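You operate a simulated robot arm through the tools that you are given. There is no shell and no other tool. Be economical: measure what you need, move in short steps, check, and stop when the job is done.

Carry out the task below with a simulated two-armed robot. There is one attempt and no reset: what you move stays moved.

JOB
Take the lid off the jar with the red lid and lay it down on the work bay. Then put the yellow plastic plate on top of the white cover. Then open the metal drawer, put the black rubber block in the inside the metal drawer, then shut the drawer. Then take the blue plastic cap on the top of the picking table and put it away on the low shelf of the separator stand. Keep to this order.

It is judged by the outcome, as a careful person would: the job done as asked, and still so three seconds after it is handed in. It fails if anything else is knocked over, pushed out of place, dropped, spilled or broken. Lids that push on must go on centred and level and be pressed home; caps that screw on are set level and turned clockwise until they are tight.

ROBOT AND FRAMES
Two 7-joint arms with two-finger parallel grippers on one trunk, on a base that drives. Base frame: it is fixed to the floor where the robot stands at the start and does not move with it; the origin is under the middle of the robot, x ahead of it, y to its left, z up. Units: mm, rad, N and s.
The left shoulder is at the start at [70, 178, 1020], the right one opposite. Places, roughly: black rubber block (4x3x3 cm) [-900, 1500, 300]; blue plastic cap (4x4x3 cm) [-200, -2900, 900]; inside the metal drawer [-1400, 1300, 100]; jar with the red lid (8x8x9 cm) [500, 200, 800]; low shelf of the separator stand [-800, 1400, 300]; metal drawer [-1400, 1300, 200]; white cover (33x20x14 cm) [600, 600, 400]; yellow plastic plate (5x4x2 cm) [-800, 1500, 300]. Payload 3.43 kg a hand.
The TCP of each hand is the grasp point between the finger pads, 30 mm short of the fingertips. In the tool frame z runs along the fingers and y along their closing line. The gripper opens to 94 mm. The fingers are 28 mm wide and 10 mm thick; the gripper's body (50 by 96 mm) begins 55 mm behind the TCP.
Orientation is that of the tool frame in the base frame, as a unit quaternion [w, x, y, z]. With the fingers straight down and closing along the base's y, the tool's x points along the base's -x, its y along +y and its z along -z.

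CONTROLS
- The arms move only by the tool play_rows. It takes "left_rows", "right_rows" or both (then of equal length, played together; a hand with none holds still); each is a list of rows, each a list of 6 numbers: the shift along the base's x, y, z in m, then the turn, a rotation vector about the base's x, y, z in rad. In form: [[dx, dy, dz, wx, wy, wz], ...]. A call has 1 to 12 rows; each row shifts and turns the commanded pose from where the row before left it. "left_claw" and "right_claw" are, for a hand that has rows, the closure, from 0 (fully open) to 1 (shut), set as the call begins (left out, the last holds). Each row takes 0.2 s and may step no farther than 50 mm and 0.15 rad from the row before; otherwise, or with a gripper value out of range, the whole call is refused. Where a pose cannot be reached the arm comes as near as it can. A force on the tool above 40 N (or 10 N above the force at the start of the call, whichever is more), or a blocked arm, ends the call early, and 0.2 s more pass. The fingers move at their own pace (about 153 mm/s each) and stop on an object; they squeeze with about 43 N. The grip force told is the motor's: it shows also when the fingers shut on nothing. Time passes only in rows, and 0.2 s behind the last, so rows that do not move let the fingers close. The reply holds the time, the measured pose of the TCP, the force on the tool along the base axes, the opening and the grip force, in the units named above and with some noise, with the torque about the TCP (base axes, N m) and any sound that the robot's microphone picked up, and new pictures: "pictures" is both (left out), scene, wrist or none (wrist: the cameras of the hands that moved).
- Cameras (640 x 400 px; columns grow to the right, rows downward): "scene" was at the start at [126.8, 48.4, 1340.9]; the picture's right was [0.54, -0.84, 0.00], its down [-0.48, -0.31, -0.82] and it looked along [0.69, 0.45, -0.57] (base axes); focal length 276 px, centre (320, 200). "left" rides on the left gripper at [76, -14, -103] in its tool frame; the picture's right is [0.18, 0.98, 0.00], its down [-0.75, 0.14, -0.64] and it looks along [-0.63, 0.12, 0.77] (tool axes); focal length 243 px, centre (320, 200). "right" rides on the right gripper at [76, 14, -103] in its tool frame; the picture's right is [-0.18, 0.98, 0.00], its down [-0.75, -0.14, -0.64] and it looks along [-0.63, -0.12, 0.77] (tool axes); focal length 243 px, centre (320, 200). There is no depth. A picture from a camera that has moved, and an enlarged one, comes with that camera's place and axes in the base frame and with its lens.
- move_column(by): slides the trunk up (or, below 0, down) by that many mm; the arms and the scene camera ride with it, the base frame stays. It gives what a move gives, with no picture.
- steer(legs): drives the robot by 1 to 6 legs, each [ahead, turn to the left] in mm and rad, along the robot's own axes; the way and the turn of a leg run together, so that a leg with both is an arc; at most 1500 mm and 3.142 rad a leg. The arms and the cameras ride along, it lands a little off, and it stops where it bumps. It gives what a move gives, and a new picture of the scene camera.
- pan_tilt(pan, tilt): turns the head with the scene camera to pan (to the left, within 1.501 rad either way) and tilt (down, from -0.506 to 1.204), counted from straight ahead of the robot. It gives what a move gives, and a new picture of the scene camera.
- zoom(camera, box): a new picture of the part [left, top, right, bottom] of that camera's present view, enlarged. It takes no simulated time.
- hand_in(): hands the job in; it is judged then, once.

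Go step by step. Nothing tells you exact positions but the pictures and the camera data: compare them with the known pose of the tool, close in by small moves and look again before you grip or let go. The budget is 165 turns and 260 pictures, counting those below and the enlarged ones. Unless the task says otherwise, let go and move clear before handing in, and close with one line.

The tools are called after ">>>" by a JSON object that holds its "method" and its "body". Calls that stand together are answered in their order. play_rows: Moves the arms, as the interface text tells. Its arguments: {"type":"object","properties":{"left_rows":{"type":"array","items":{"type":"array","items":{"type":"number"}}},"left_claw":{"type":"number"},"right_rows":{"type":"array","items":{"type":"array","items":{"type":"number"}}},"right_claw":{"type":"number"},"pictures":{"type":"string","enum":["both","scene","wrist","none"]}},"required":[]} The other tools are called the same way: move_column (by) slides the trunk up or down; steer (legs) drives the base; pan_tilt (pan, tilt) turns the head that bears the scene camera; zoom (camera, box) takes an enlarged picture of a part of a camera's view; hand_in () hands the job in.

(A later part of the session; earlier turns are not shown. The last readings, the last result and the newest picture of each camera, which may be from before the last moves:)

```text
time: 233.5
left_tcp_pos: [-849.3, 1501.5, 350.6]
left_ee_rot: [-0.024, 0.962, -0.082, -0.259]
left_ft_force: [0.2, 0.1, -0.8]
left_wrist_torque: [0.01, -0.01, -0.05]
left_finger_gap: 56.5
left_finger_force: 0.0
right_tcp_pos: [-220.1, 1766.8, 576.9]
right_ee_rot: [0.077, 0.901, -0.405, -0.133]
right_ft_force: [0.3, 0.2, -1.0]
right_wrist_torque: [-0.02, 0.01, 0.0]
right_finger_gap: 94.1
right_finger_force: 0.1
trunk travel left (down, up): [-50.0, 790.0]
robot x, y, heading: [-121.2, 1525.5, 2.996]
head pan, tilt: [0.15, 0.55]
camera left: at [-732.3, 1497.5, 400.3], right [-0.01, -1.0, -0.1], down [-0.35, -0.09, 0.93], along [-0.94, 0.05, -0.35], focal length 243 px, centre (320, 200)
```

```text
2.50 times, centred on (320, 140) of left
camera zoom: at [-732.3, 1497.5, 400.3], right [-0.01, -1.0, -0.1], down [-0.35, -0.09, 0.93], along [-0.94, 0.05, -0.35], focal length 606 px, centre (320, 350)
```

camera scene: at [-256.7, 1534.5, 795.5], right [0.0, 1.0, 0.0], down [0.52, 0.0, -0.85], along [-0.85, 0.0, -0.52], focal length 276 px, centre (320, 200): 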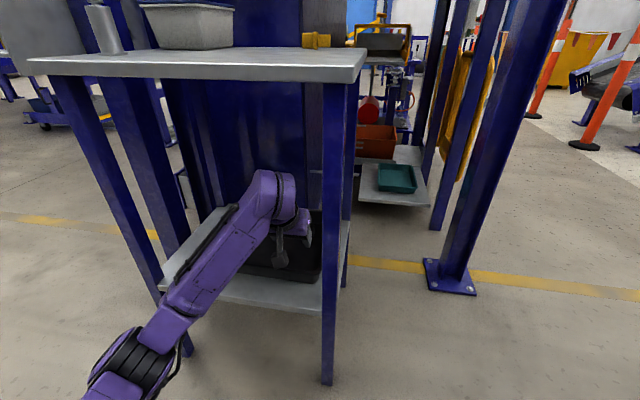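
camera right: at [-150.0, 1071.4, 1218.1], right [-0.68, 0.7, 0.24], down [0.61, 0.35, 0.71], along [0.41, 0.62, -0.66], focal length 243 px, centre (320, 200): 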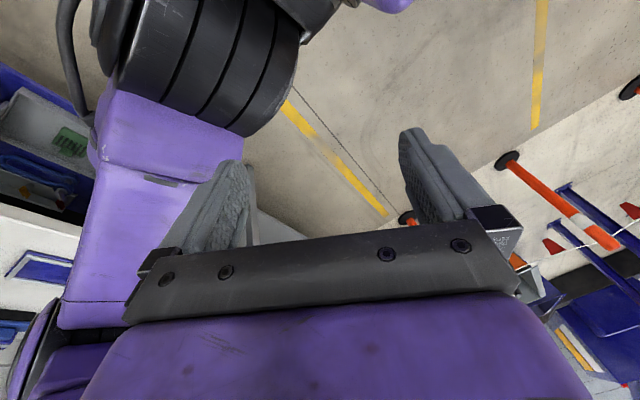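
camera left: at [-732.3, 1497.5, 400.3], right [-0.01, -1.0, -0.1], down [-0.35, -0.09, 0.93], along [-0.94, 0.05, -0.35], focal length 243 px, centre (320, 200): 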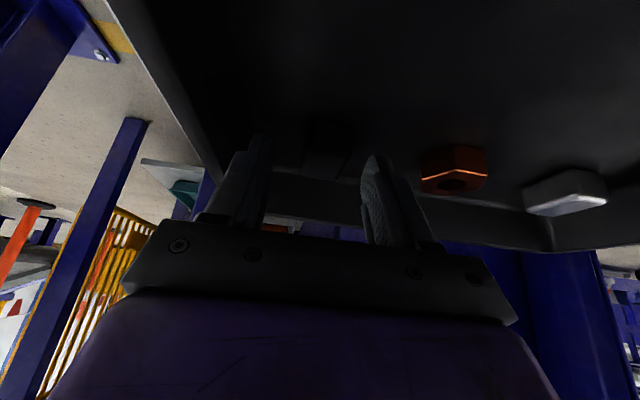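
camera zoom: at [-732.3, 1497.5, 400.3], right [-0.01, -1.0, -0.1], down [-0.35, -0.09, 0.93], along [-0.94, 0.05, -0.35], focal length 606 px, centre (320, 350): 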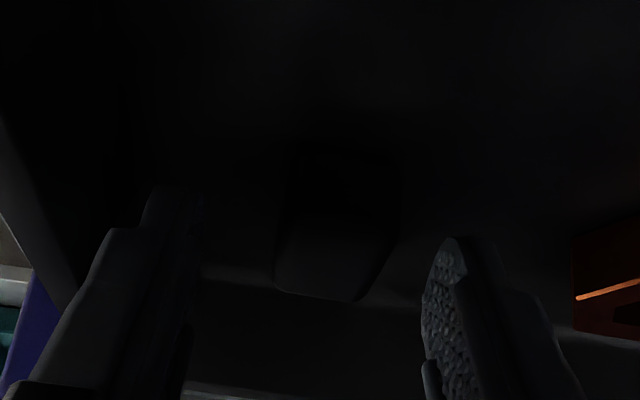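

>>> {"method": "play_rows", "body": {"left_rows": [[-0.002, 0.001, -0.006, 0, 0, 0], [0, 0, 0, 0, 0, 0]], "pictures": "none"}}

>>> {"method": "play_rows", "body": {"left_rows": [[0, 0, 0, 0, 0, 0], [0, 0, 0, 0, 0, 0], [0, 0, 0, 0, 0, 0]], "left_claw": 1, "pictures": "none"}}

>>> {"method": "play_rows", "body": {"left_rows": [[0, 0, 0.012, 0, 0, 0], [0, 0, 0.02, 0, 0, 0], [0.01, -0.005, 0.02, 0, 0, 0], [0.03, -0.009, 0.005, 0, 0, 0], [0.03, -0.009, 0, 0, 0, 0], [0.03, -0.009, 0, 0, 0, 0], [0, 0, 0, 0, 0, 0]]}}

```text
time: 234.1
left_tcp_pos: [-850.7, 1501.7, 343.9]
left_ee_rot: [-0.025, 0.962, -0.082, -0.259]
left_ft_force: [0.5, -0.2, 0.2]
left_wrist_torque: [0.0, -0.01, -0.02]
left_finger_gap: 56.7
left_finger_force: 0.1
right_tcp_pos: [-220.3, 1765.8, 577.1]
right_ee_rot: [0.076, 0.901, -0.405, -0.133]
right_ft_force: [1.4, -0.3, 0.2]
right_wrist_torque: [0.0, 0.03, 0.04]
right_finger_gap: 94.4
right_finger_force: 0.0
trunk travel left (down, up): [-50.0, 790.0]
robot x, y, heading: [-119.0, 1526.2, 3.0]
head pan, tilt: [0.15, 0.55]
```

```text
time: 234.9
left_tcp_pos: [-852.0, 1502.1, 344.3]
left_ee_rot: [-0.024, 0.962, -0.082, -0.258]
left_ft_force: [-0.1, 0.7, -0.1]
left_wrist_torque: [0.01, 0.02, -0.01]
left_finger_gap: 25.7
left_finger_force: 43.2
right_tcp_pos: [-220.0, 1766.8, 575.9]
right_ee_rot: [0.077, 0.901, -0.405, -0.133]
right_ft_force: [0.6, -0.3, -0.4]
right_wrist_torque: [0.02, 0.0, -0.04]
right_finger_gap: 94.1
right_finger_force: 0.0
trunk travel left (down, up): [-50.0, 790.0]
robot x, y, heading: [-121.0, 1527.5, 2.996]
head pan, tilt: [0.15, 0.55]
```

```text
time: 236.5
left_tcp_pos: [-751.4, 1470.6, 401.1]
left_ee_rot: [-0.024, 0.962, -0.082, -0.258]
left_ft_force: [-0.8, 0.2, 0.0]
left_wrist_torque: [0.0, 0.0, 0.02]
left_finger_gap: 25.6
left_finger_force: 43.2
right_tcp_pos: [-219.7, 1767.1, 574.3]
right_ee_rot: [0.077, 0.901, -0.405, -0.133]
right_ft_force: [-0.7, 0.0, -0.8]
right_wrist_torque: [0.0, -0.02, 0.01]
right_finger_gap: 93.9
right_finger_force: 0.0
trunk travel left (down, up): [-50.0, 790.0]
robot x, y, heading: [-120.9, 1528.7, 2.997]
head pan, tilt: [0.15, 0.55]
camera scene: at [-256.8, 1534.5, 795.5], right [0.0, 1.0, 0.0], down [0.52, 0.0, -0.85], along [-0.85, 0.0, -0.52], focal length 276 px, centre (320, 200)
camera left: at [-633.5, 1466.5, 451.5], right [-0.01, -1.0, -0.1], down [-0.35, -0.09, 0.93], along [-0.94, 0.04, -0.35], focal length 243 px, centre (320, 200)
```

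scene: 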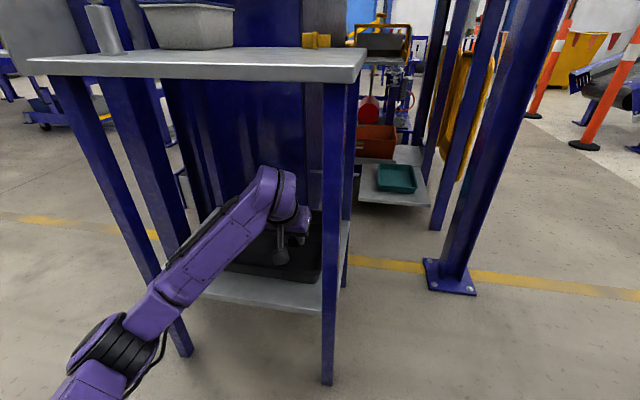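
left: 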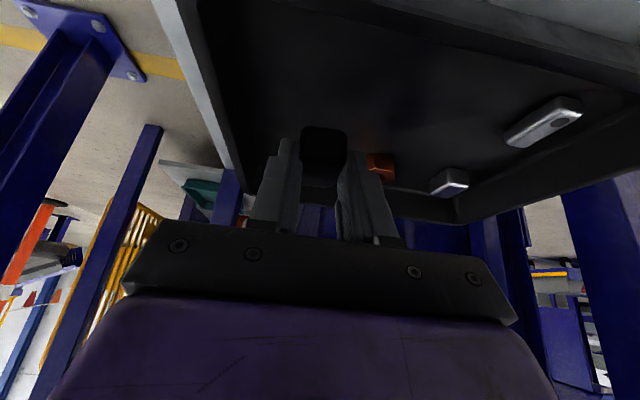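

The block is held. I bring it out and drive back to the drawer.

>>> {"method": "play_rows", "body": {"left_rows": [[0.038, -0.008, 0, 0, 0, 0], [0.038, -0.006, 0, 0, 0, 0], [0.038, -0.005, 0, 0, 0, 0], [0.038, -0.005, 0, 0, 0, 0], [0.02, -0.005, 0, 0, 0, 0], [0, 0, 0, 0, 0, 0]], "pictures": "none"}}

>>> {"method": "steer", "body": {"legs": [[-130, 0], [0, 1.46], [1270, 0], [0, -1.24]]}}

```text
time: 237.9
left_tcp_pos: [-578.3, 1443.0, 401.0]
left_ee_rot: [-0.024, 0.962, -0.082, -0.259]
left_ft_force: [0.5, 0.1, -0.4]
left_wrist_torque: [0.02, 0.02, 0.03]
left_finger_gap: 25.8
left_finger_force: 42.9
right_tcp_pos: [-220.1, 1766.8, 576.9]
right_ee_rot: [0.077, 0.901, -0.405, -0.133]
right_ft_force: [0.0, 0.7, 0.2]
right_wrist_torque: [0.02, 0.0, 0.02]
right_finger_gap: 94.0
right_finger_force: 0.1
trunk travel left (down, up): [-50.0, 790.0]
robot x, y, heading: [-121.1, 1526.0, 2.996]
head pan, tilt: [0.15, 0.55]
```

```text
time: 251.8
left_tcp_pos: [-767.2, 97.9, 400.8]
left_ee_rot: [0.001, 0.966, 0.013, -0.26]
left_ft_force: [0.2, -0.7, 0.3]
left_wrist_torque: [0.0, 0.01, 0.02]
left_finger_gap: 25.7
left_finger_force: 43.1
right_tcp_pos: [-479.6, 488.2, 577.2]
right_ee_rot: [0.09, 0.937, -0.313, -0.124]
right_ft_force: [-0.6, 0.5, 0.4]
right_wrist_torque: [0.0, -0.01, 0.01]
right_finger_gap: 94.1
right_finger_force: 0.1
trunk travel left (down, up): [-50.0, 790.0]
robot x, y, heading: [-333.7, 272.5, -3.084]
head pan, tilt: [0.15, 0.55]
camera scene: at [-469.5, 252.8, 795.5], right [-0.2, 0.98, 0.0], down [0.51, 0.11, -0.85], along [-0.83, -0.17, -0.52], focal length 276 px, centre (320, 200)
```

scene: 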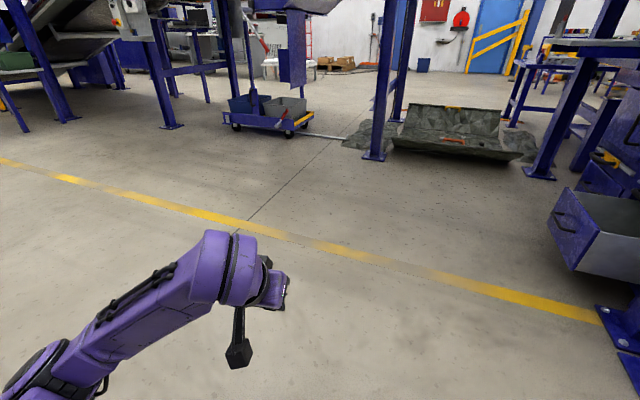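

>>> {"method": "steer", "body": {"legs": [[0, 0.024], [1100, 0], [0, -1.823]]}}

>>> {"method": "pan_tilt", "body": {"pan": -0.05, "tilt": 0.6}}

```text
time: 262.2
left_tcp_pos: [-1488.9, 655.9, 400.8]
left_ee_rot: [0.204, -0.602, 0.755, 0.16]
left_ft_force: [-0.2, -0.2, -0.7]
left_wrist_torque: [0.01, -0.02, 0.01]
left_finger_gap: 26.1
left_finger_force: 42.3
right_tcp_pos: [-1181.7, 278.3, 576.7]
right_ee_rot: [0.043, -0.326, 0.933, 0.147]
right_ft_force: [0.1, 0.8, 0.0]
right_wrist_torque: [0.02, 0.02, -0.02]
right_finger_gap: 94.2
right_finger_force: 0.0
trunk travel left (down, up): [-50.0, 790.0]
robot x, y, heading: [-1431.4, 191.2, 1.368]
head pan, tilt: [0.15, 0.55]
camera scene: at [-1410.5, 330.6, 795.5], right [1.0, -0.05, 0.0], down [-0.03, -0.52, -0.85], along [0.04, 0.85, -0.52], focal length 276 px, centre (320, 200)
```

scene: 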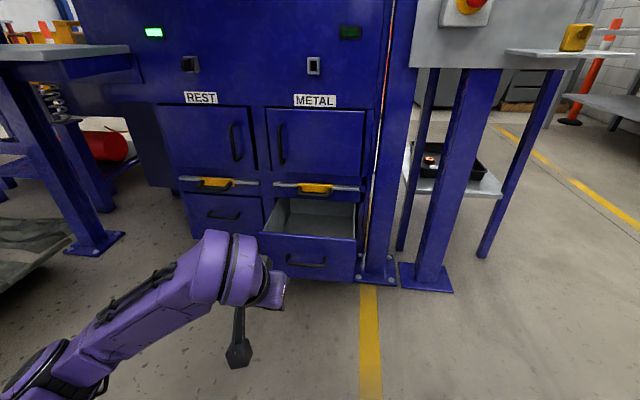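

```text
time: 263.0
left_tcp_pos: [-1487.3, 656.6, 400.8]
left_ee_rot: [0.204, -0.602, 0.755, 0.16]
left_ft_force: [0.1, -0.2, 0.1]
left_wrist_torque: [0.0, 0.0, 0.06]
left_finger_gap: 25.8
left_finger_force: 43.1
right_tcp_pos: [-1182.8, 278.8, 576.7]
right_ee_rot: [0.044, -0.326, 0.933, 0.147]
right_ft_force: [-0.3, 0.1, 1.0]
right_wrist_torque: [-0.02, 0.01, -0.02]
right_finger_gap: 93.8
right_finger_force: 0.0
trunk travel left (down, up): [-50.0, 790.0]
robot x, y, heading: [-1428.5, 191.8, 1.372]
head pan, tilt: [-0.051, 0.6]
camera scene: at [-1393.1, 326.6, 791.0], right [0.97, -0.25, 0.0], down [-0.14, -0.55, -0.83], along [0.2, 0.8, -0.56], focal length 276 px, centre (320, 200)
```

scene: 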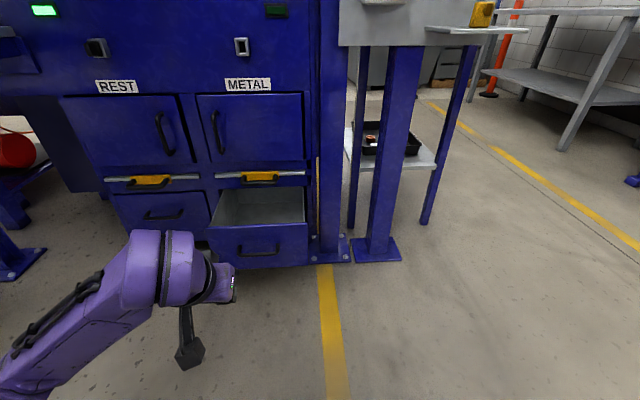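

The drawer is still open. I turn the hand to point straight down with the camera to the side, so it fits in the opening.

>>> {"method": "play_rows", "body": {"left_rows": [[0, 0, 0.003, -0.1276, 0.0292, 0], [0, 0, 0.003, -0.1276, 0.0292, 0], [0, 0, 0.003, -0.1276, 0.0292, 0], [0, 0, 0.003, -0.1276, 0.0292, 0], [0, 0, 0, 0, 0, 0.145], [0, 0, 0, 0, 0, 0.145], [0, 0, 0, 0, 0, 0.145], [0, 0, 0, 0, 0, 0.145], [0, 0, 0, 0, 0, 0.145], [0, 0, 0, 0, 0, 0.145], [0, 0, 0, 0, 0, 0.145], [0, 0, 0, 0, 0, 0.145]], "pictures": "none"}}

>>> {"method": "play_rows", "body": {"left_rows": [[0, 0, 0, 0, 0, 0.145], [0, 0, 0, 0, 0, 0.145], [0, 0, 0, 0, 0, 0.145], [0, 0, 0, 0, 0, 0]]}}

```text
time: 265.6
left_tcp_pos: [-1600.0, 896.7, 410.6]
left_ee_rot: [0.011, 0.938, -0.346, -0.003]
left_ft_force: [-0.3, 0.1, -1.1]
left_wrist_torque: [0.0, -0.03, -0.04]
left_finger_gap: 25.7
left_finger_force: 42.7
left hand out of reach, approached as far as the arm can: row 5, 6, 7, 8, 9, 10, 11, 12
right_tcp_pos: [-1183.5, 279.2, 576.4]
right_ee_rot: [0.044, -0.326, 0.933, 0.147]
right_ft_force: [-0.1, 0.0, 0.1]
right_wrist_torque: [0.03, 0.04, -0.03]
right_finger_gap: 94.1
right_finger_force: 0.0
trunk travel left (down, up): [-50.0, 790.0]
robot x, y, heading: [-1423.8, 189.7, 1.372]
head pan, tilt: [-0.051, 0.6]
```

```text
time: 266.6
left_tcp_pos: [-1646.3, 899.9, 457.1]
left_ee_rot: [0.02, 0.964, -0.266, -0.002]
left_ft_force: [0.9, -0.4, -1.3]
left_wrist_torque: [-0.03, 0.02, -0.04]
left_finger_gap: 25.9
left_finger_force: 43.2
left hand out of reach, approached as far as the arm can: row 1, 2, 3
right_tcp_pos: [-1182.8, 279.6, 575.3]
right_ee_rot: [0.044, -0.326, 0.933, 0.148]
right_ft_force: [-1.2, -0.4, 0.6]
right_wrist_torque: [0.03, -0.01, 0.0]
right_finger_gap: 94.3
right_finger_force: 0.0
trunk travel left (down, up): [-50.0, 790.0]
robot x, y, heading: [-1427.3, 196.0, 1.372]
head pan, tilt: [-0.051, 0.6]
camera scene: at [-1393.1, 326.6, 791.0], right [0.97, -0.25, 0.0], down [-0.14, -0.55, -0.82], along [0.2, 0.8, -0.57], focal length 276 px, centre (320, 200)
camera left: at [-1572.3, 877.8, 560.2], right [-0.35, -0.94, 0.04], down [-0.71, 0.29, 0.64], along [-0.61, 0.2, -0.77], focal length 243 px, centre (320, 200)
```

scene: 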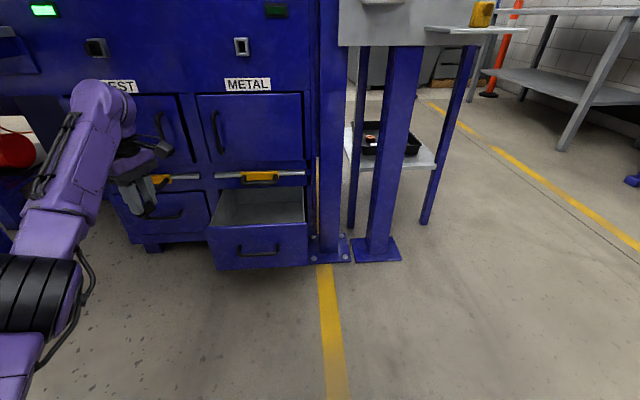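
left: 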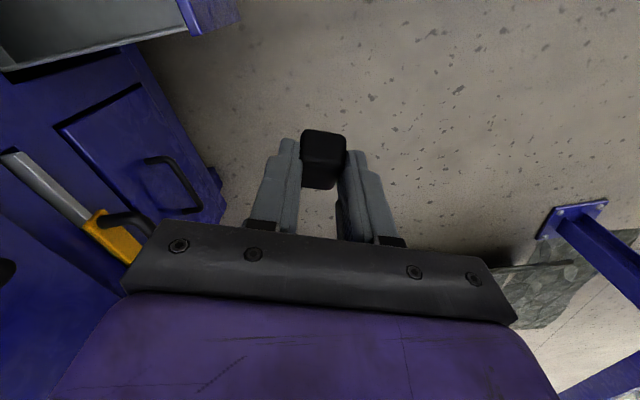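

The wrist turned with the arm extended; that pose will do. I reposition the base (out, sideways, then forward) so the block comes over the open drawer.

>>> {"method": "steer", "body": {"legs": [[0, 0.93], [-220, 0], [0, -0.93]]}}

```text
time: 273.0
left_tcp_pos: [-1487.2, 736.7, 456.6]
left_ee_rot: [0.019, 0.961, -0.275, -0.002]
left_ft_force: [-0.2, -0.7, 0.6]
left_wrist_torque: [-0.03, 0.02, 0.03]
left_finger_gap: 26.0
left_finger_force: 43.1
right_tcp_pos: [-1036.2, 110.0, 576.1]
right_ee_rot: [0.045, -0.318, 0.936, 0.147]
right_ft_force: [-0.6, -0.2, -0.4]
right_wrist_torque: [0.0, 0.0, 0.01]
right_finger_gap: 94.2
right_finger_force: 0.0
trunk travel left (down, up): [-50.0, 790.0]
robot x, y, heading: [-1280.9, 28.8, 1.353]
head pan, tilt: [-0.051, 0.6]
camera scene: at [-1245.1, 160.3, 791.0], right [0.96, -0.26, 0.0], down [-0.15, -0.55, -0.82], along [0.22, 0.8, -0.57], focal length 276 px, centre (320, 200)
```

scene: 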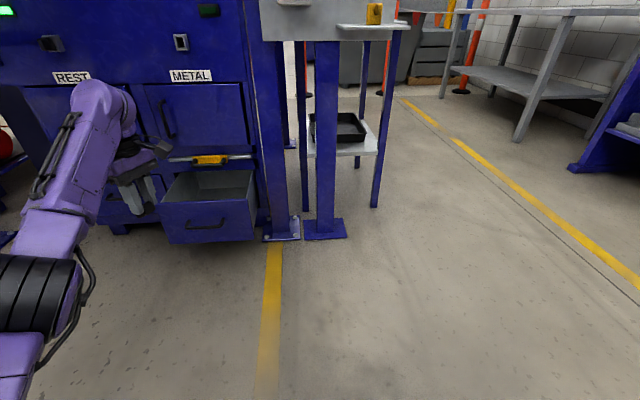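

>>> {"method": "steer", "body": {"legs": [[285, 0.03]]}}

>>> {"method": "pan_tilt", "body": {"pan": 0.15, "tilt": 0.8}}

>>> {"method": "zoom", "body": {"camera": "left", "box": [0, 0, 640, 400]}}

```text
time: 275.0
left_tcp_pos: [-1451.7, 1007.8, 457.0]
left_ee_rot: [0.019, 0.965, -0.261, -0.002]
left_ft_force: [-0.4, -1.0, 1.0]
left_wrist_torque: [0.01, 0.02, 0.02]
left_finger_gap: 25.8
left_finger_force: 42.9
right_tcp_pos: [-981.4, 393.6, 575.9]
right_ee_rot: [0.043, -0.331, 0.931, 0.147]
right_ft_force: [0.4, -0.6, 0.4]
right_wrist_torque: [0.03, -0.02, 0.03]
right_finger_gap: 94.0
right_finger_force: 0.1
trunk travel left (down, up): [-50.0, 790.0]
robot x, y, heading: [-1226.9, 301.5, 1.385]
head pan, tilt: [-0.051, 0.6]
camera scene: at [-1192.6, 437.3, 791.0], right [0.97, -0.24, 0.0], down [-0.13, -0.55, -0.83], along [0.19, 0.8, -0.56], focal length 276 px, centre (320, 200)
```

scene: 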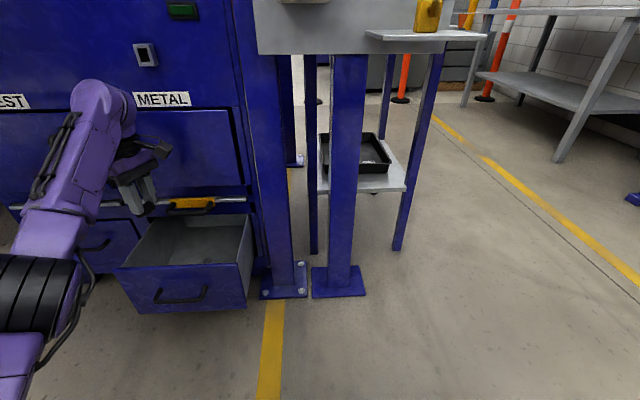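

```text
time: 275.7
left_tcp_pos: [-1452.0, 1007.1, 458.4]
left_ee_rot: [0.02, 0.965, -0.262, -0.002]
left_ft_force: [-0.3, -1.3, -1.5]
left_wrist_torque: [0.0, 0.01, 0.01]
left_finger_gap: 25.9
left_finger_force: 42.9
right_tcp_pos: [-981.9, 393.6, 576.8]
right_ee_rot: [0.043, -0.332, 0.931, 0.147]
right_ft_force: [0.6, -0.3, -0.6]
right_wrist_torque: [-0.03, 0.06, 0.0]
right_finger_gap: 93.8
right_finger_force: 0.1
trunk travel left (down, up): [-50.0, 790.0]
robot x, y, heading: [-1226.1, 303.6, 1.387]
head pan, tilt: [0.15, 0.799]
camera scene: at [-1210.4, 432.0, 774.2], right [1.0, -0.04, 0.0], down [-0.03, -0.72, -0.7], along [0.03, 0.7, -0.72], focal length 276 px, centre (320, 200)
```

scene: 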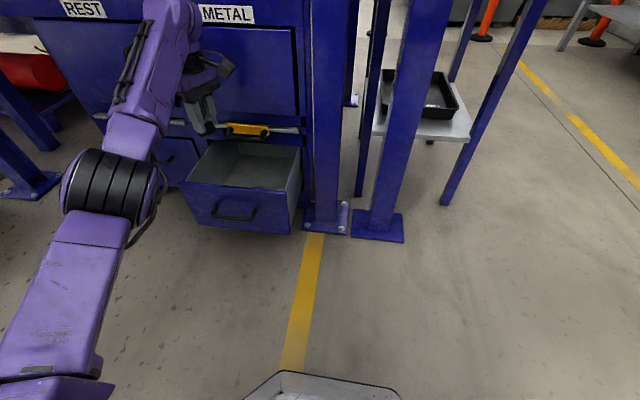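

```text
1.00 times, centred on (320, 200) of left
camera zoom: at [-1378.2, 986.3, 560.3], right [-0.34, -0.94, 0.04], down [-0.71, 0.28, 0.64], along [-0.62, 0.19, -0.77], focal length 243 px, centre (320, 200)
```

zoom: 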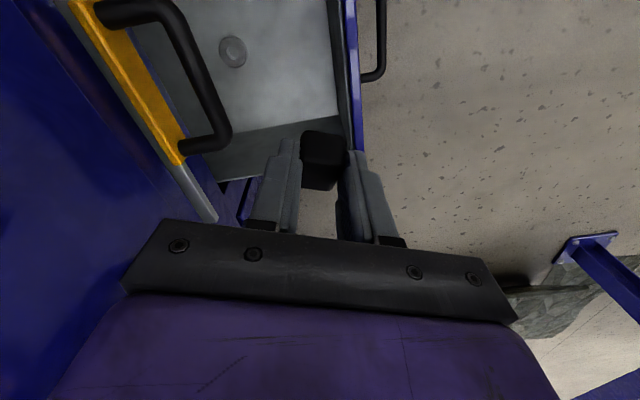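

I see the drawer edge and gate handle from above; the opening is tight but enough. I drive 33 mm forward to centre the hand, then check.

>>> {"method": "steer", "body": {"legs": [[33, 0]]}}

>>> {"method": "play_rows", "body": {"left_rows": [[0, 0, -0.03, 0, 0, 0], [0, 0, -0.03, 0, 0, 0], [0, 0, -0.03, 0, 0, 0], [0, 0, 0, 0, 0, 0]]}}

```text
time: 276.6
left_tcp_pos: [-1445.2, 1039.2, 457.6]
left_ee_rot: [0.019, 0.965, -0.261, -0.001]
left_ft_force: [1.0, 0.5, -0.7]
left_wrist_torque: [-0.03, -0.01, 0.0]
left_finger_gap: 25.7
left_finger_force: 43.1
right_tcp_pos: [-976.2, 424.6, 576.4]
right_ee_rot: [0.043, -0.332, 0.931, 0.148]
right_ft_force: [0.4, -0.3, -0.5]
right_wrist_torque: [-0.02, -0.05, 0.01]
right_finger_gap: 94.0
right_finger_force: 0.1
trunk travel left (down, up): [-50.0, 790.0]
robot x, y, heading: [-1219.2, 332.5, 1.384]
head pan, tilt: [0.15, 0.799]
camera scene: at [-1204.3, 464.4, 774.1], right [1.0, -0.04, 0.0], down [-0.03, -0.72, -0.7], along [0.03, 0.7, -0.72], focal length 276 px, centre (320, 200)
```

scene: 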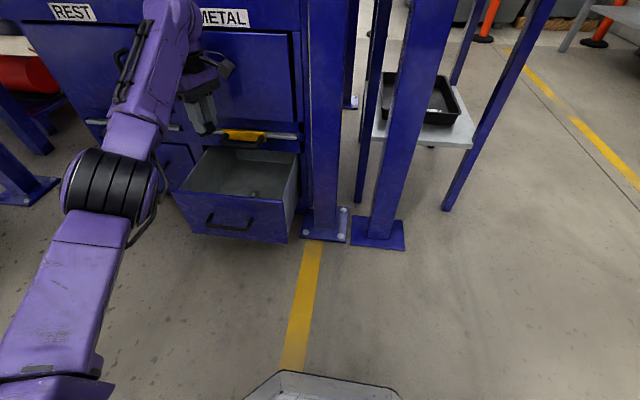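

```text
time: 277.6
left_tcp_pos: [-1449.1, 1041.2, 446.5]
left_ee_rot: [0.022, 0.964, -0.265, -0.003]
left_ft_force: [-0.2, 0.0, 0.6]
left_wrist_torque: [-0.01, 0.01, 0.0]
left_finger_gap: 25.7
left_finger_force: 42.7
left hand out of reach, approached as far as the arm can: row 1, 2, 3
right_tcp_pos: [-976.2, 424.2, 576.3]
right_ee_rot: [0.042, -0.331, 0.931, 0.147]
right_ft_force: [0.8, -0.5, 0.4]
right_wrist_torque: [-0.02, -0.01, 0.0]
right_finger_gap: 94.0
right_finger_force: 0.1
trunk travel left (down, up): [-50.0, 790.0]
robot x, y, heading: [-1222.6, 333.4, 1.383]
head pan, tilt: [0.15, 0.799]
camera scene: at [-1204.3, 464.4, 774.1], right [1.0, -0.04, 0.0], down [-0.03, -0.72, -0.7], along [0.03, 0.7, -0.72], focal length 276 px, centre (320, 200)
camera left: at [-1375.0, 1019.6, 548.7], right [-0.34, -0.94, 0.04], down [-0.71, 0.29, 0.64], along [-0.62, 0.19, -0.77], focal length 243 px, centre (320, 200)
```

scene: 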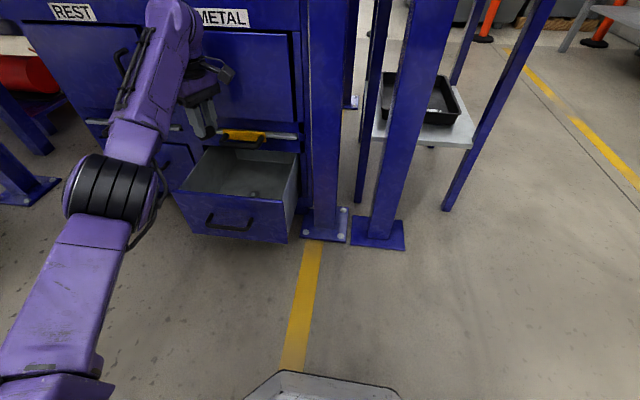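
left: 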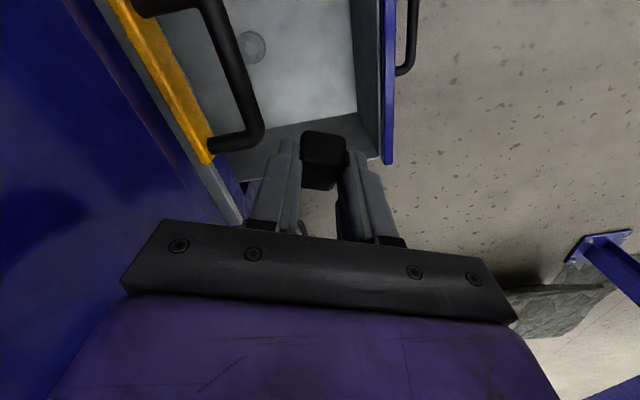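

Lowering isn't reachable in this pose. Better: keep the 30° tilt (so the block sits flat) and come at the drawer diagonally. I back off and restore the tilted pose.

>>> {"method": "steer", "body": {"legs": [[-260, 0]]}}

>>> {"method": "play_rows", "body": {"left_rows": [[0.022, -0.017, 0, 0, 0, -0.145], [0.022, -0.017, 0, 0, 0, -0.145], [0.022, -0.017, 0, 0, 0, -0.145], [0.022, -0.017, 0, 0, 0, -0.145], [0.022, -0.017, 0, 0, 0, -0.145], [0.022, -0.017, 0, 0, 0, -0.145], [0.022, -0.017, 0, 0, 0, -0.145], [0.022, -0.017, 0, 0, 0, -0.145], [0, 0, 0, 0, 0, 0]], "pictures": "none"}}

```text
time: 279.4
left_tcp_pos: [-1496.5, 785.5, 446.4]
left_ee_rot: [0.021, 0.964, -0.265, -0.002]
left_ft_force: [1.9, -0.4, -0.8]
left_wrist_torque: [0.01, 0.01, 0.03]
left_finger_gap: 25.9
left_finger_force: 43.2
right_tcp_pos: [-1023.5, 171.1, 576.1]
right_ee_rot: [0.042, -0.331, 0.931, 0.148]
right_ft_force: [1.0, 0.6, 0.0]
right_wrist_torque: [0.0, -0.01, 0.01]
right_finger_gap: 93.9
right_finger_force: 0.0
trunk travel left (down, up): [-50.0, 790.0]
robot x, y, heading: [-1268.0, 81.7, 1.38]
head pan, tilt: [0.15, 0.799]
camera scene: at [-1252.5, 210.2, 774.1], right [1.0, -0.04, 0.0], down [-0.03, -0.72, -0.7], along [0.03, 0.7, -0.72], focal length 276 px, centre (320, 200)
```

scene: 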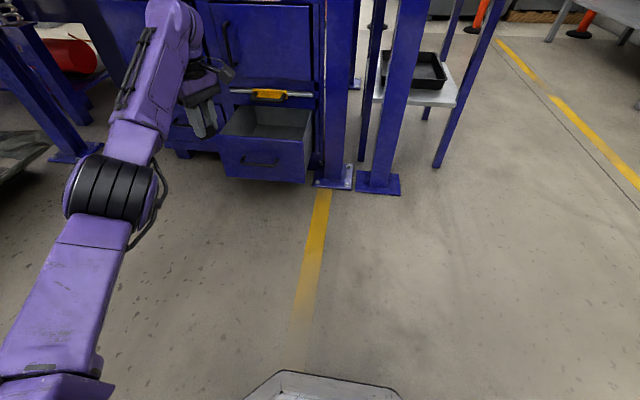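

```text
time: 281.4
left_tcp_pos: [-1321.1, 662.1, 447.0]
left_ee_rot: [-0.016, -0.66, 0.751, 0.015]
left_ft_force: [0.3, 0.7, -0.8]
left_wrist_torque: [0.04, 0.03, -0.01]
left_finger_gap: 25.8
left_finger_force: 43.3
left hand out of reach, approached as far as the arm can: row 1, 2
right_tcp_pos: [-1024.0, 169.7, 576.4]
right_ee_rot: [0.043, -0.331, 0.931, 0.147]
right_ft_force: [-0.6, 0.3, 1.1]
right_wrist_torque: [0.0, 0.0, 0.02]
right_finger_gap: 93.7
right_finger_force: 0.0
trunk travel left (down, up): [-50.0, 790.0]
robot x, y, heading: [-1267.0, 80.8, 1.389]
head pan, tilt: [0.15, 0.799]
```

>>> {"method": "play_rows", "body": {"left_rows": [[0.005, 0.009, -0.005, 0.13, -0.0168, 0], [0.005, 0.009, -0.005, 0.13, -0.0168, 0], [0.005, 0.009, -0.005, 0.13, -0.0168, 0], [0.005, 0.009, -0.005, 0.13, -0.0168, 0], [0.008, 0.012, -0.005, 0, 0, 0.115], [0.008, 0.012, -0.005, 0, 0, 0.115], [0.008, 0.012, -0.005, 0, 0, 0.115], [0, 0, 0, 0, 0, 0]], "pictures": "wrist"}}

```text
time: 283.2
left_tcp_pos: [-1278.8, 731.7, 413.9]
left_ee_rot: [-0.143, 0.759, -0.599, -0.213]
left_ft_force: [0.4, -1.2, -0.5]
left_wrist_torque: [0.02, 0.0, 0.0]
left_finger_gap: 25.7
left_finger_force: 42.9
right_tcp_pos: [-1024.1, 171.3, 575.5]
right_ee_rot: [0.043, -0.33, 0.931, 0.148]
right_ft_force: [0.2, -0.1, 0.8]
right_wrist_torque: [0.03, 0.0, -0.01]
right_finger_gap: 94.3
right_finger_force: 0.0
trunk travel left (down, up): [-50.0, 790.0]
robot x, y, heading: [-1267.2, 79.7, 1.382]
head pan, tilt: [0.15, 0.799]
camera left: at [-1235.1, 625.2, 464.0], right [-0.92, -0.39, -0.06], down [-0.19, 0.3, 0.94], along [-0.35, 0.87, -0.35], focal length 243 px, centre (320, 200)
```

left: 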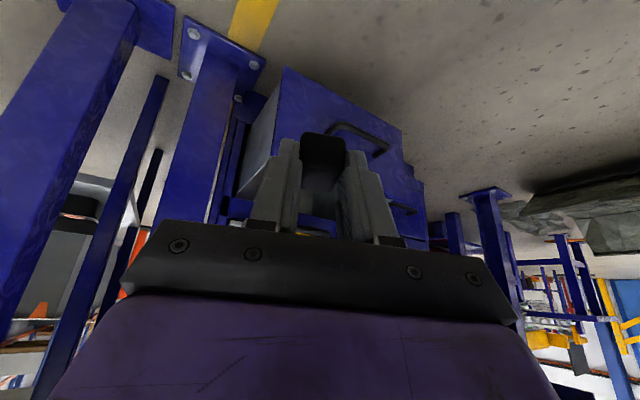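

>>> {"method": "steer", "body": {"legs": [[0, -0.713], [189, 0], [0, 1.131]]}}

>>> {"method": "pan_tilt", "body": {"pan": 0.1, "tilt": 0.7}}

```text
time: 289.5
left_tcp_pos: [-1395.7, 791.3, 412.6]
left_ee_rot: [-0.097, 0.867, -0.428, -0.237]
left_ft_force: [0.2, 0.2, 0.5]
left_wrist_torque: [0.02, 0.0, 0.0]
left_finger_gap: 25.5
left_finger_force: 43.3
right_tcp_pos: [-933.1, 383.5, 576.1]
right_ee_rot: [0.01, -0.52, 0.84, 0.154]
right_ft_force: [0.6, 0.4, 0.2]
right_wrist_torque: [0.01, 0.01, 0.0]
right_finger_gap: 94.3
right_finger_force: 0.1
trunk travel left (down, up): [-50.0, 790.0]
robot x, y, heading: [-1119.6, 201.5, 1.802]
head pan, tilt: [0.15, 0.799]
camera scene: at [-1157.2, 324.1, 774.1], right [0.93, 0.38, 0.0], down [0.27, -0.66, -0.7], along [-0.26, 0.65, -0.72], focal length 276 px, centre (320, 200)
```

scene: 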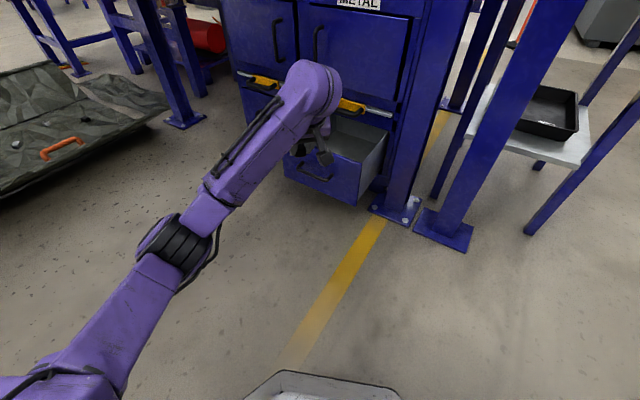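

```text
time: 290.2
left_tcp_pos: [-1394.3, 791.6, 412.1]
left_ee_rot: [-0.095, 0.868, -0.426, -0.238]
left_ft_force: [0.8, -0.5, -0.2]
left_wrist_torque: [-0.01, 0.02, 0.02]
left_finger_gap: 25.5
left_finger_force: 42.8
right_tcp_pos: [-933.3, 382.6, 576.3]
right_ee_rot: [0.011, -0.519, 0.841, 0.153]
right_ft_force: [-0.6, 0.7, 0.2]
right_wrist_torque: [0.01, -0.01, 0.02]
right_finger_gap: 94.0
right_finger_force: 0.0
trunk travel left (down, up): [-50.0, 790.0]
robot x, y, heading: [-1116.8, 202.6, 1.811]
head pan, tilt: [0.099, 0.7]
camera scene: at [-1154.8, 329.6, 782.3], right [0.94, 0.33, 0.0], down [0.21, -0.61, -0.76], along [-0.25, 0.72, -0.64], focal length 276 px, centre (320, 200)
```

scene: 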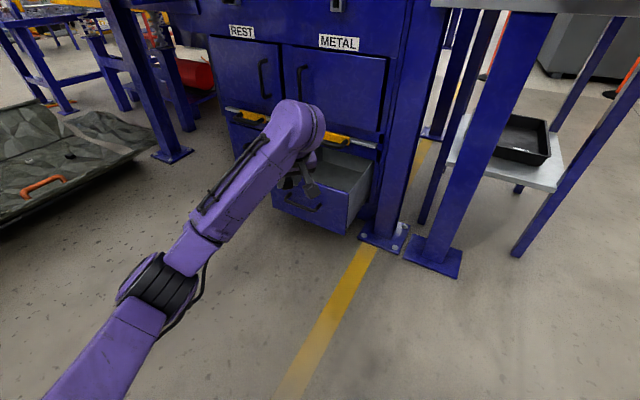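

>>> {"method": "steer", "body": {"legs": [[295, 0]]}}

>>> {"method": "zoom", "body": {"camera": "left", "box": [0, 0, 640, 400]}}

```text
time: 292.2
left_tcp_pos: [-1465.5, 1078.5, 413.2]
left_ee_rot: [-0.097, 0.867, -0.428, -0.237]
left_ft_force: [0.3, 0.2, 0.4]
left_wrist_torque: [0.0, -0.03, 0.02]
left_finger_gap: 25.6
left_finger_force: 43.1
right_tcp_pos: [-1002.7, 670.1, 576.9]
right_ee_rot: [0.01, -0.52, 0.84, 0.153]
right_ft_force: [0.1, 0.3, -0.2]
right_wrist_torque: [0.02, -0.01, 0.01]
right_finger_gap: 94.0
right_finger_force: 0.1
trunk travel left (down, up): [-50.0, 790.0]
robot x, y, heading: [-1184.7, 487.4, 1.805]
head pan, tilt: [0.099, 0.7]
camera scene: at [-1224.1, 616.9, 782.4], right [0.94, 0.33, 0.0], down [0.21, -0.61, -0.76], along [-0.25, 0.72, -0.64], focal length 276 px, centre (320, 200)
```

scene: 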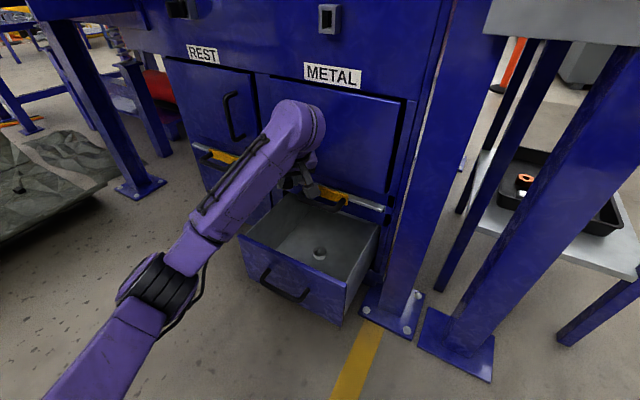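

```text
1.00 times, centred on (320, 200) of left
camera zoom: at [-1381.2, 997.8, 464.2], right [-0.68, -0.73, -0.06], down [-0.29, 0.2, 0.94], along [-0.68, 0.65, -0.35], focal length 243 px, centre (320, 200)
```

zoom: 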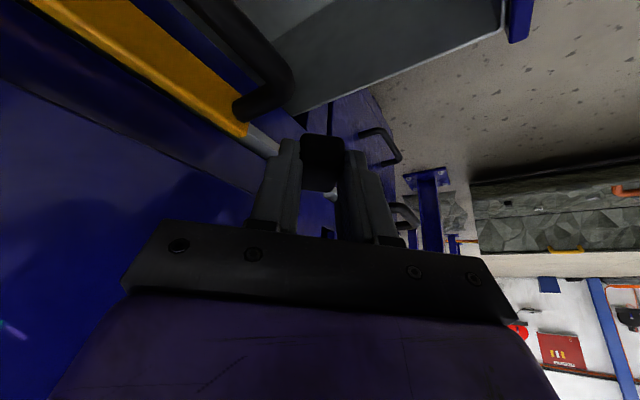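

The fit is tight beside the hand's camera, so I first use the fingers (above the floor) to draw the drawer a bit farther open. I lower to just inside the drawer rim.

>>> {"method": "play_rows", "body": {"left_rows": [[0.012, -0.01, -0.02, 0, 0, 0], [0.01, -0.01, -0.03, 0, 0, 0], [0, -0.01, -0.03, 0, 0, 0], [0, 0, -0.03, 0, 0, 0], [0, 0, -0.018, 0, 0, 0], [0, 0, 0, 0, 0, 0]]}}

>>> {"method": "zoom", "body": {"camera": "scene", "box": [220, 120, 420, 320]}}

```text
time: 292.8
left_tcp_pos: [-1448.9, 1059.5, 382.7]
left_ee_rot: [-0.109, 0.865, -0.421, -0.25]
left_ft_force: [2.8, -18.4, 20.1]
left_wrist_torque: [0.04, -0.22, -0.19]
left_finger_gap: 25.4
left_finger_force: 42.9
right_tcp_pos: [-1002.3, 669.2, 577.5]
right_ee_rot: [0.01, -0.521, 0.839, 0.155]
right_ft_force: [0.3, -0.6, 0.0]
right_wrist_torque: [-0.01, 0.04, -0.06]
right_finger_gap: 93.9
right_finger_force: 0.1
trunk travel left (down, up): [-50.0, 790.0]
robot x, y, heading: [-1187.9, 485.0, 1.807]
head pan, tilt: [0.099, 0.7]
stopped in row 3 (left hand): the force on the tool passed its limit (the readings are from after the stop); the commanded pose is now the measured one
camera scene: at [-1223.5, 614.3, 783.1], right [0.94, 0.33, 0.0], down [0.21, -0.6, -0.77], along [-0.26, 0.72, -0.64], focal length 276 px, centre (320, 200)
camera left: at [-1363.3, 978.0, 429.5], right [-0.67, -0.73, -0.08], down [-0.28, 0.16, 0.94], along [-0.68, 0.66, -0.32], focal length 243 px, centre (320, 200)
```

scene: 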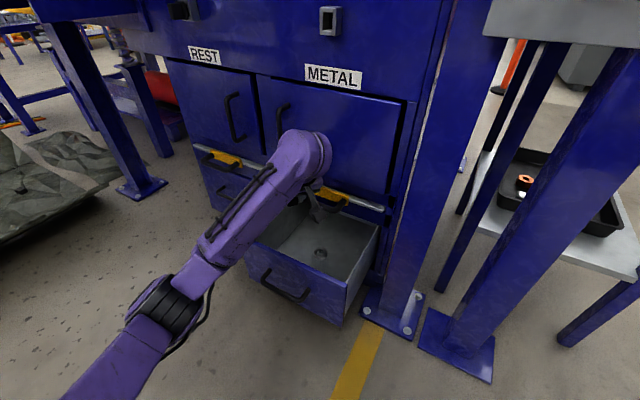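
left: 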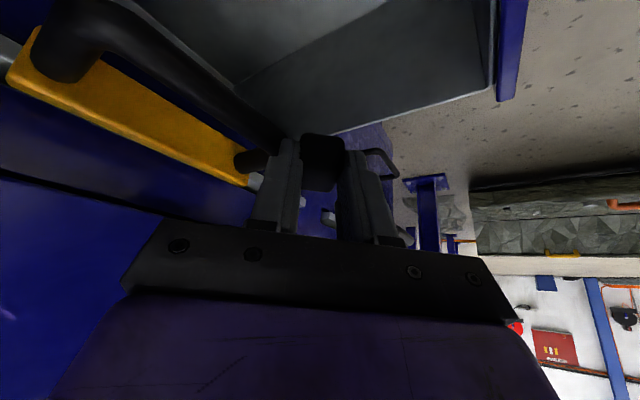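

```text
2.00 times, centred on (320, 220) of scene
camera zoom: at [-1223.5, 614.3, 783.1], right [0.94, 0.33, 0.0], down [0.21, -0.6, -0.77], along [-0.26, 0.72, -0.64], focal length 553 px, centre (320, 160)
```

zoom: 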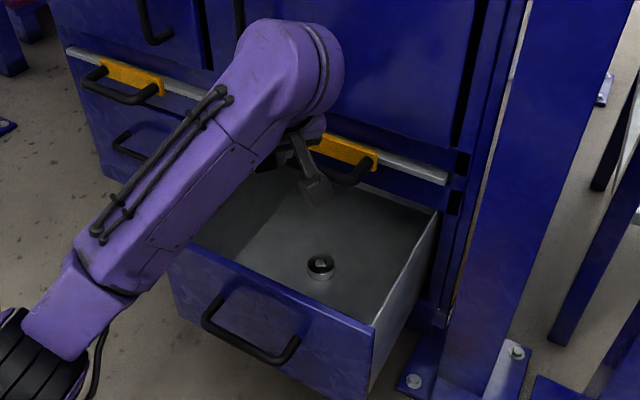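

The fingers touched the gate handle (it's higher, z≈350). I move back a little, lower just inside the front panel, and then draw the drawer outward.

>>> {"method": "play_rows", "body": {"left_rows": [[0.002, -0.025, 0.003, 0, 0, 0], [0, -0.005, -0.025, 0, 0, 0], [0, 0, -0.03, 0, 0, 0], [0, 0, -0.03, 0, 0, 0], [0, 0, -0.015, 0, 0, 0], [0, 0, 0, 0, 0, 0]]}}

```text
time: 294.2
left_tcp_pos: [-1444.1, 1025.5, 287.4]
left_ee_rot: [-0.103, 0.866, -0.422, -0.247]
left_ft_force: [-0.8, 0.4, -0.8]
left_wrist_torque: [-0.03, -0.01, -0.02]
left_finger_gap: 25.4
left_finger_force: 43.1
left hand out of reach, approached as far as the arm can: row 5
right_tcp_pos: [-1002.3, 671.2, 576.2]
right_ee_rot: [0.01, -0.52, 0.84, 0.154]
right_ft_force: [0.5, 0.5, 0.4]
right_wrist_torque: [0.0, 0.0, -0.05]
right_finger_gap: 94.4
right_finger_force: 0.0
trunk travel left (down, up): [-50.0, 790.0]
robot x, y, heading: [-1186.6, 489.6, 1.808]
head pan, tilt: [0.099, 0.7]
camera scene: at [-1224.3, 617.0, 782.4], right [0.94, 0.33, 0.0], down [0.21, -0.61, -0.76], along [-0.25, 0.72, -0.64], focal length 276 px, centre (320, 200)
camera left: at [-1359.2, 944.7, 333.9], right [-0.67, -0.74, -0.06], down [-0.28, 0.18, 0.94], along [-0.68, 0.65, -0.33], focal length 243 px, centre (320, 200)
```

scene: 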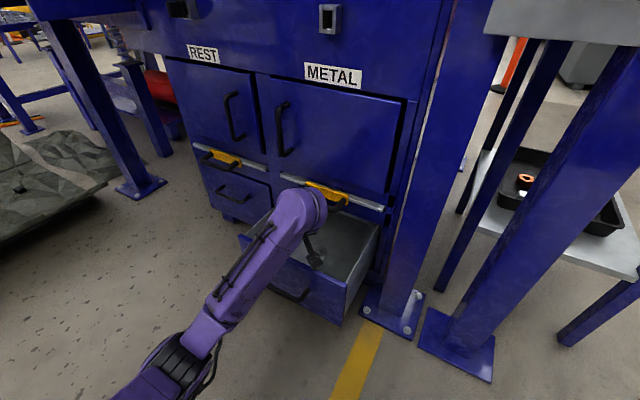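
left: 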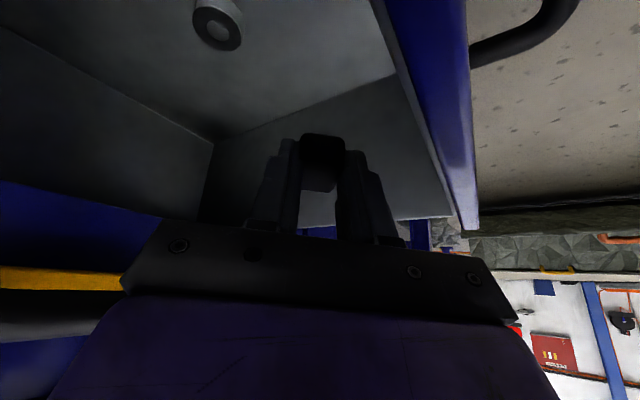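

The hand is inside the drawer past the gate handle. I pull back so the fingers draw the drawer farther open.

>>> {"method": "play_rows", "body": {"left_rows": [[-0.003, -0.015, 0, 0, 0, 0], [-0.003, -0.02, 0, 0, 0, 0], [-0.003, -0.02, 0, 0, 0, 0], [-0.003, -0.02, 0, 0, 0, 0], [-0.003, -0.02, 0, 0, 0, 0], [0, 0, 0, 0, 0, 0]]}}

```text
time: 295.6
left_tcp_pos: [-1459.1, 940.6, 286.2]
left_ee_rot: [-0.106, 0.865, -0.423, -0.248]
left_ft_force: [-0.1, -0.7, 0.7]
left_wrist_torque: [-0.03, -0.01, 0.02]
left_finger_gap: 25.6
left_finger_force: 43.5
left hand out of reach, approached as far as the arm can: row 5
right_tcp_pos: [-1002.5, 671.1, 576.0]
right_ee_rot: [0.01, -0.52, 0.84, 0.153]
right_ft_force: [-0.7, -0.7, -0.2]
right_wrist_torque: [0.01, -0.04, -0.01]
right_finger_gap: 93.9
right_finger_force: 0.0
trunk travel left (down, up): [-50.0, 790.0]
robot x, y, heading: [-1188.6, 490.7, 1.806]
head pan, tilt: [0.099, 0.7]
camera scene: at [-1224.3, 617.0, 782.4], right [0.94, 0.33, 0.0], down [0.21, -0.61, -0.76], along [-0.25, 0.72, -0.64], focal length 276 px, centre (320, 200)
camera left: at [-1373.5, 859.3, 333.2], right [-0.67, -0.74, -0.07], down [-0.29, 0.17, 0.94], along [-0.68, 0.66, -0.33], focal length 243 px, centre (320, 200)
```

scene: 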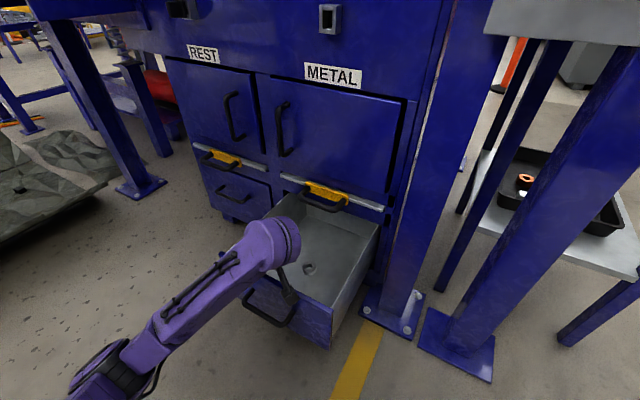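
left: 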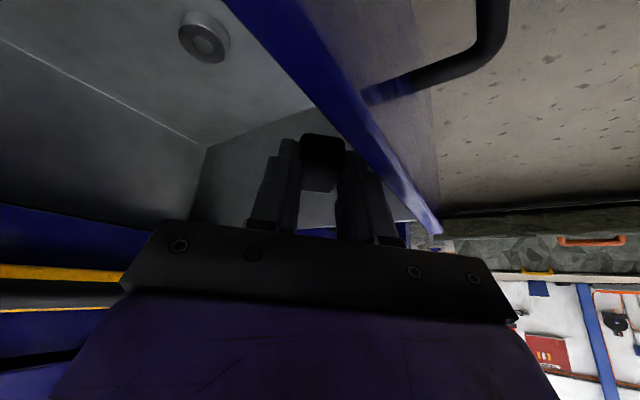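

The drawer is now about 6 cm farther open. I move the block over the free floor left of the washer and lower it.

>>> {"method": "play_rows", "body": {"left_rows": [[0.001, 0.03, 0, 0, 0, 0], [0.001, 0.03, 0, 0, 0, 0], [0.001, 0.025, 0, 0, 0, 0], [0.001, 0.009, 0, 0, 0, 0], [0, 0, -0.025, 0, 0, 0], [0, 0, -0.02, 0, 0, 0], [0, 0, 0, 0, 0, 0]]}}

>>> {"method": "zoom", "body": {"camera": "scene", "box": [220, 160, 420, 360]}}

```text
time: 297.2
left_tcp_pos: [-1441.7, 1009.5, 270.7]
left_ee_rot: [-0.103, 0.866, -0.423, -0.247]
left_ft_force: [-0.1, -0.7, 0.0]
left_wrist_torque: [-0.03, 0.04, 0.01]
left_finger_gap: 25.6
left_finger_force: 42.5
left hand out of reach, approached as far as the arm can: row 3, 4, 5, 6
right_tcp_pos: [-1002.7, 671.1, 575.9]
right_ee_rot: [0.01, -0.52, 0.84, 0.153]
right_ft_force: [-0.2, 0.6, 0.9]
right_wrist_torque: [0.0, 0.02, -0.04]
right_finger_gap: 94.1
right_finger_force: 0.1
trunk travel left (down, up): [-50.0, 790.0]
robot x, y, heading: [-1185.6, 490.3, 1.804]
head pan, tilt: [0.099, 0.7]
camera scene: at [-1224.3, 617.0, 782.4], right [0.94, 0.33, 0.0], down [0.21, -0.61, -0.76], along [-0.25, 0.72, -0.64], focal length 276 px, centre (320, 200)
camera left: at [-1355.9, 928.4, 319.0], right [-0.67, -0.74, -0.06], down [-0.28, 0.18, 0.94], along [-0.68, 0.65, -0.33], focal length 243 px, centre (320, 200)
```

scene: 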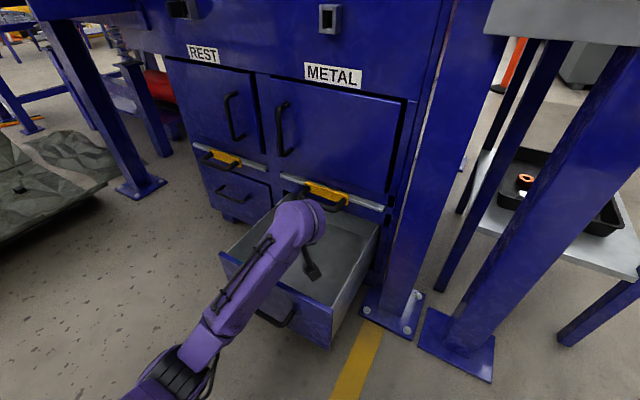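
left: 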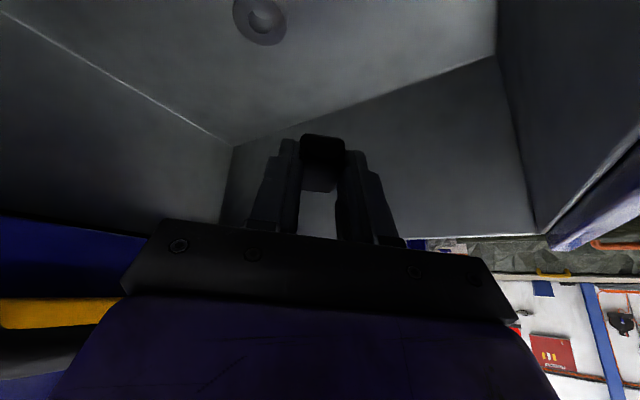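

```text
2.00 times, centred on (320, 260) of scene
camera zoom: at [-1224.3, 617.0, 782.4], right [0.94, 0.33, 0.0], down [0.21, -0.61, -0.76], along [-0.25, 0.72, -0.64], focal length 553 px, centre (320, 80)
```

zoom: 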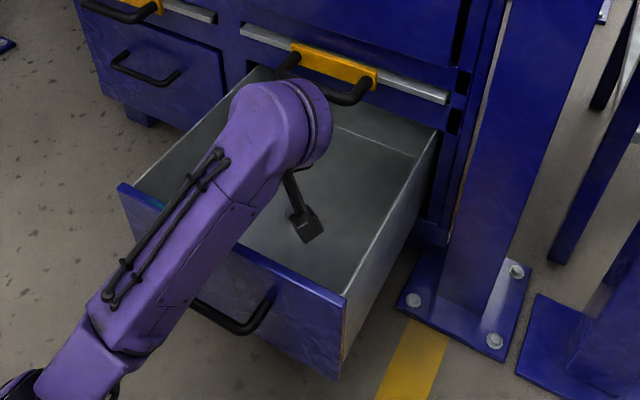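

The drawer is fully open with plenty of room. I lower the trunk for the remaining height and continue down.

>>> {"method": "move_column", "body": {"by": -48}}

>>> {"method": "play_rows", "body": {"left_rows": [[0, 0, -0.01, 0, 0, 0], [0, 0, -0.01, 0, 0, 0], [0, 0, -0.01, 0, 0, 0], [0, 0, 0, 0, 0, 0]], "pictures": "wrist"}}

```text
time: 298.1
left_tcp_pos: [-1441.5, 1009.0, 224.0]
left_ee_rot: [-0.102, 0.866, -0.422, -0.248]
left_ft_force: [0.7, 1.1, 0.2]
left_wrist_torque: [-0.01, -0.01, 0.01]
left_finger_gap: 25.8
left_finger_force: 43.1
right_tcp_pos: [-1002.9, 669.3, 528.1]
right_ee_rot: [0.011, -0.521, 0.84, 0.153]
right_ft_force: [0.9, -0.4, -0.5]
right_wrist_torque: [-0.01, 0.01, -0.02]
right_finger_gap: 94.0
right_finger_force: 0.0
trunk travel left (down, up): [-2.0, 838.0]
robot x, y, heading: [-1189.9, 484.8, 1.805]
head pan, tilt: [0.099, 0.7]
```

```text
time: 299.1
left_tcp_pos: [-1434.7, 997.0, 208.9]
left_ee_rot: [-0.1, 0.866, -0.423, -0.248]
left_ft_force: [0.7, 0.7, -0.2]
left_wrist_torque: [-0.01, 0.01, 0.03]
left_finger_gap: 25.5
left_finger_force: 42.8
left hand out of reach, approached as far as the arm can: row 1, 2, 3
right_tcp_pos: [-1001.6, 672.3, 528.2]
right_ee_rot: [0.01, -0.52, 0.84, 0.153]
right_ft_force: [-0.4, -0.5, -0.3]
right_wrist_torque: [-0.03, 0.02, 0.0]
right_finger_gap: 93.9
right_finger_force: 0.1
trunk travel left (down, up): [-2.0, 838.0]
robot x, y, heading: [-1186.1, 487.0, 1.812]
head pan, tilt: [0.099, 0.7]
camera left: at [-1349.3, 916.7, 257.1], right [-0.67, -0.74, -0.06], down [-0.28, 0.18, 0.94], along [-0.68, 0.65, -0.33], focal length 243 px, centre (320, 200)
```

left: 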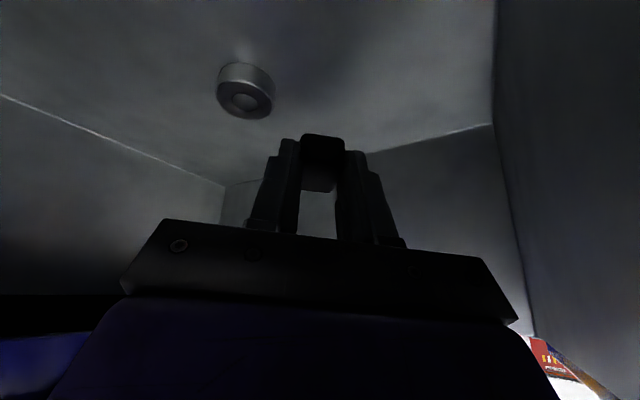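

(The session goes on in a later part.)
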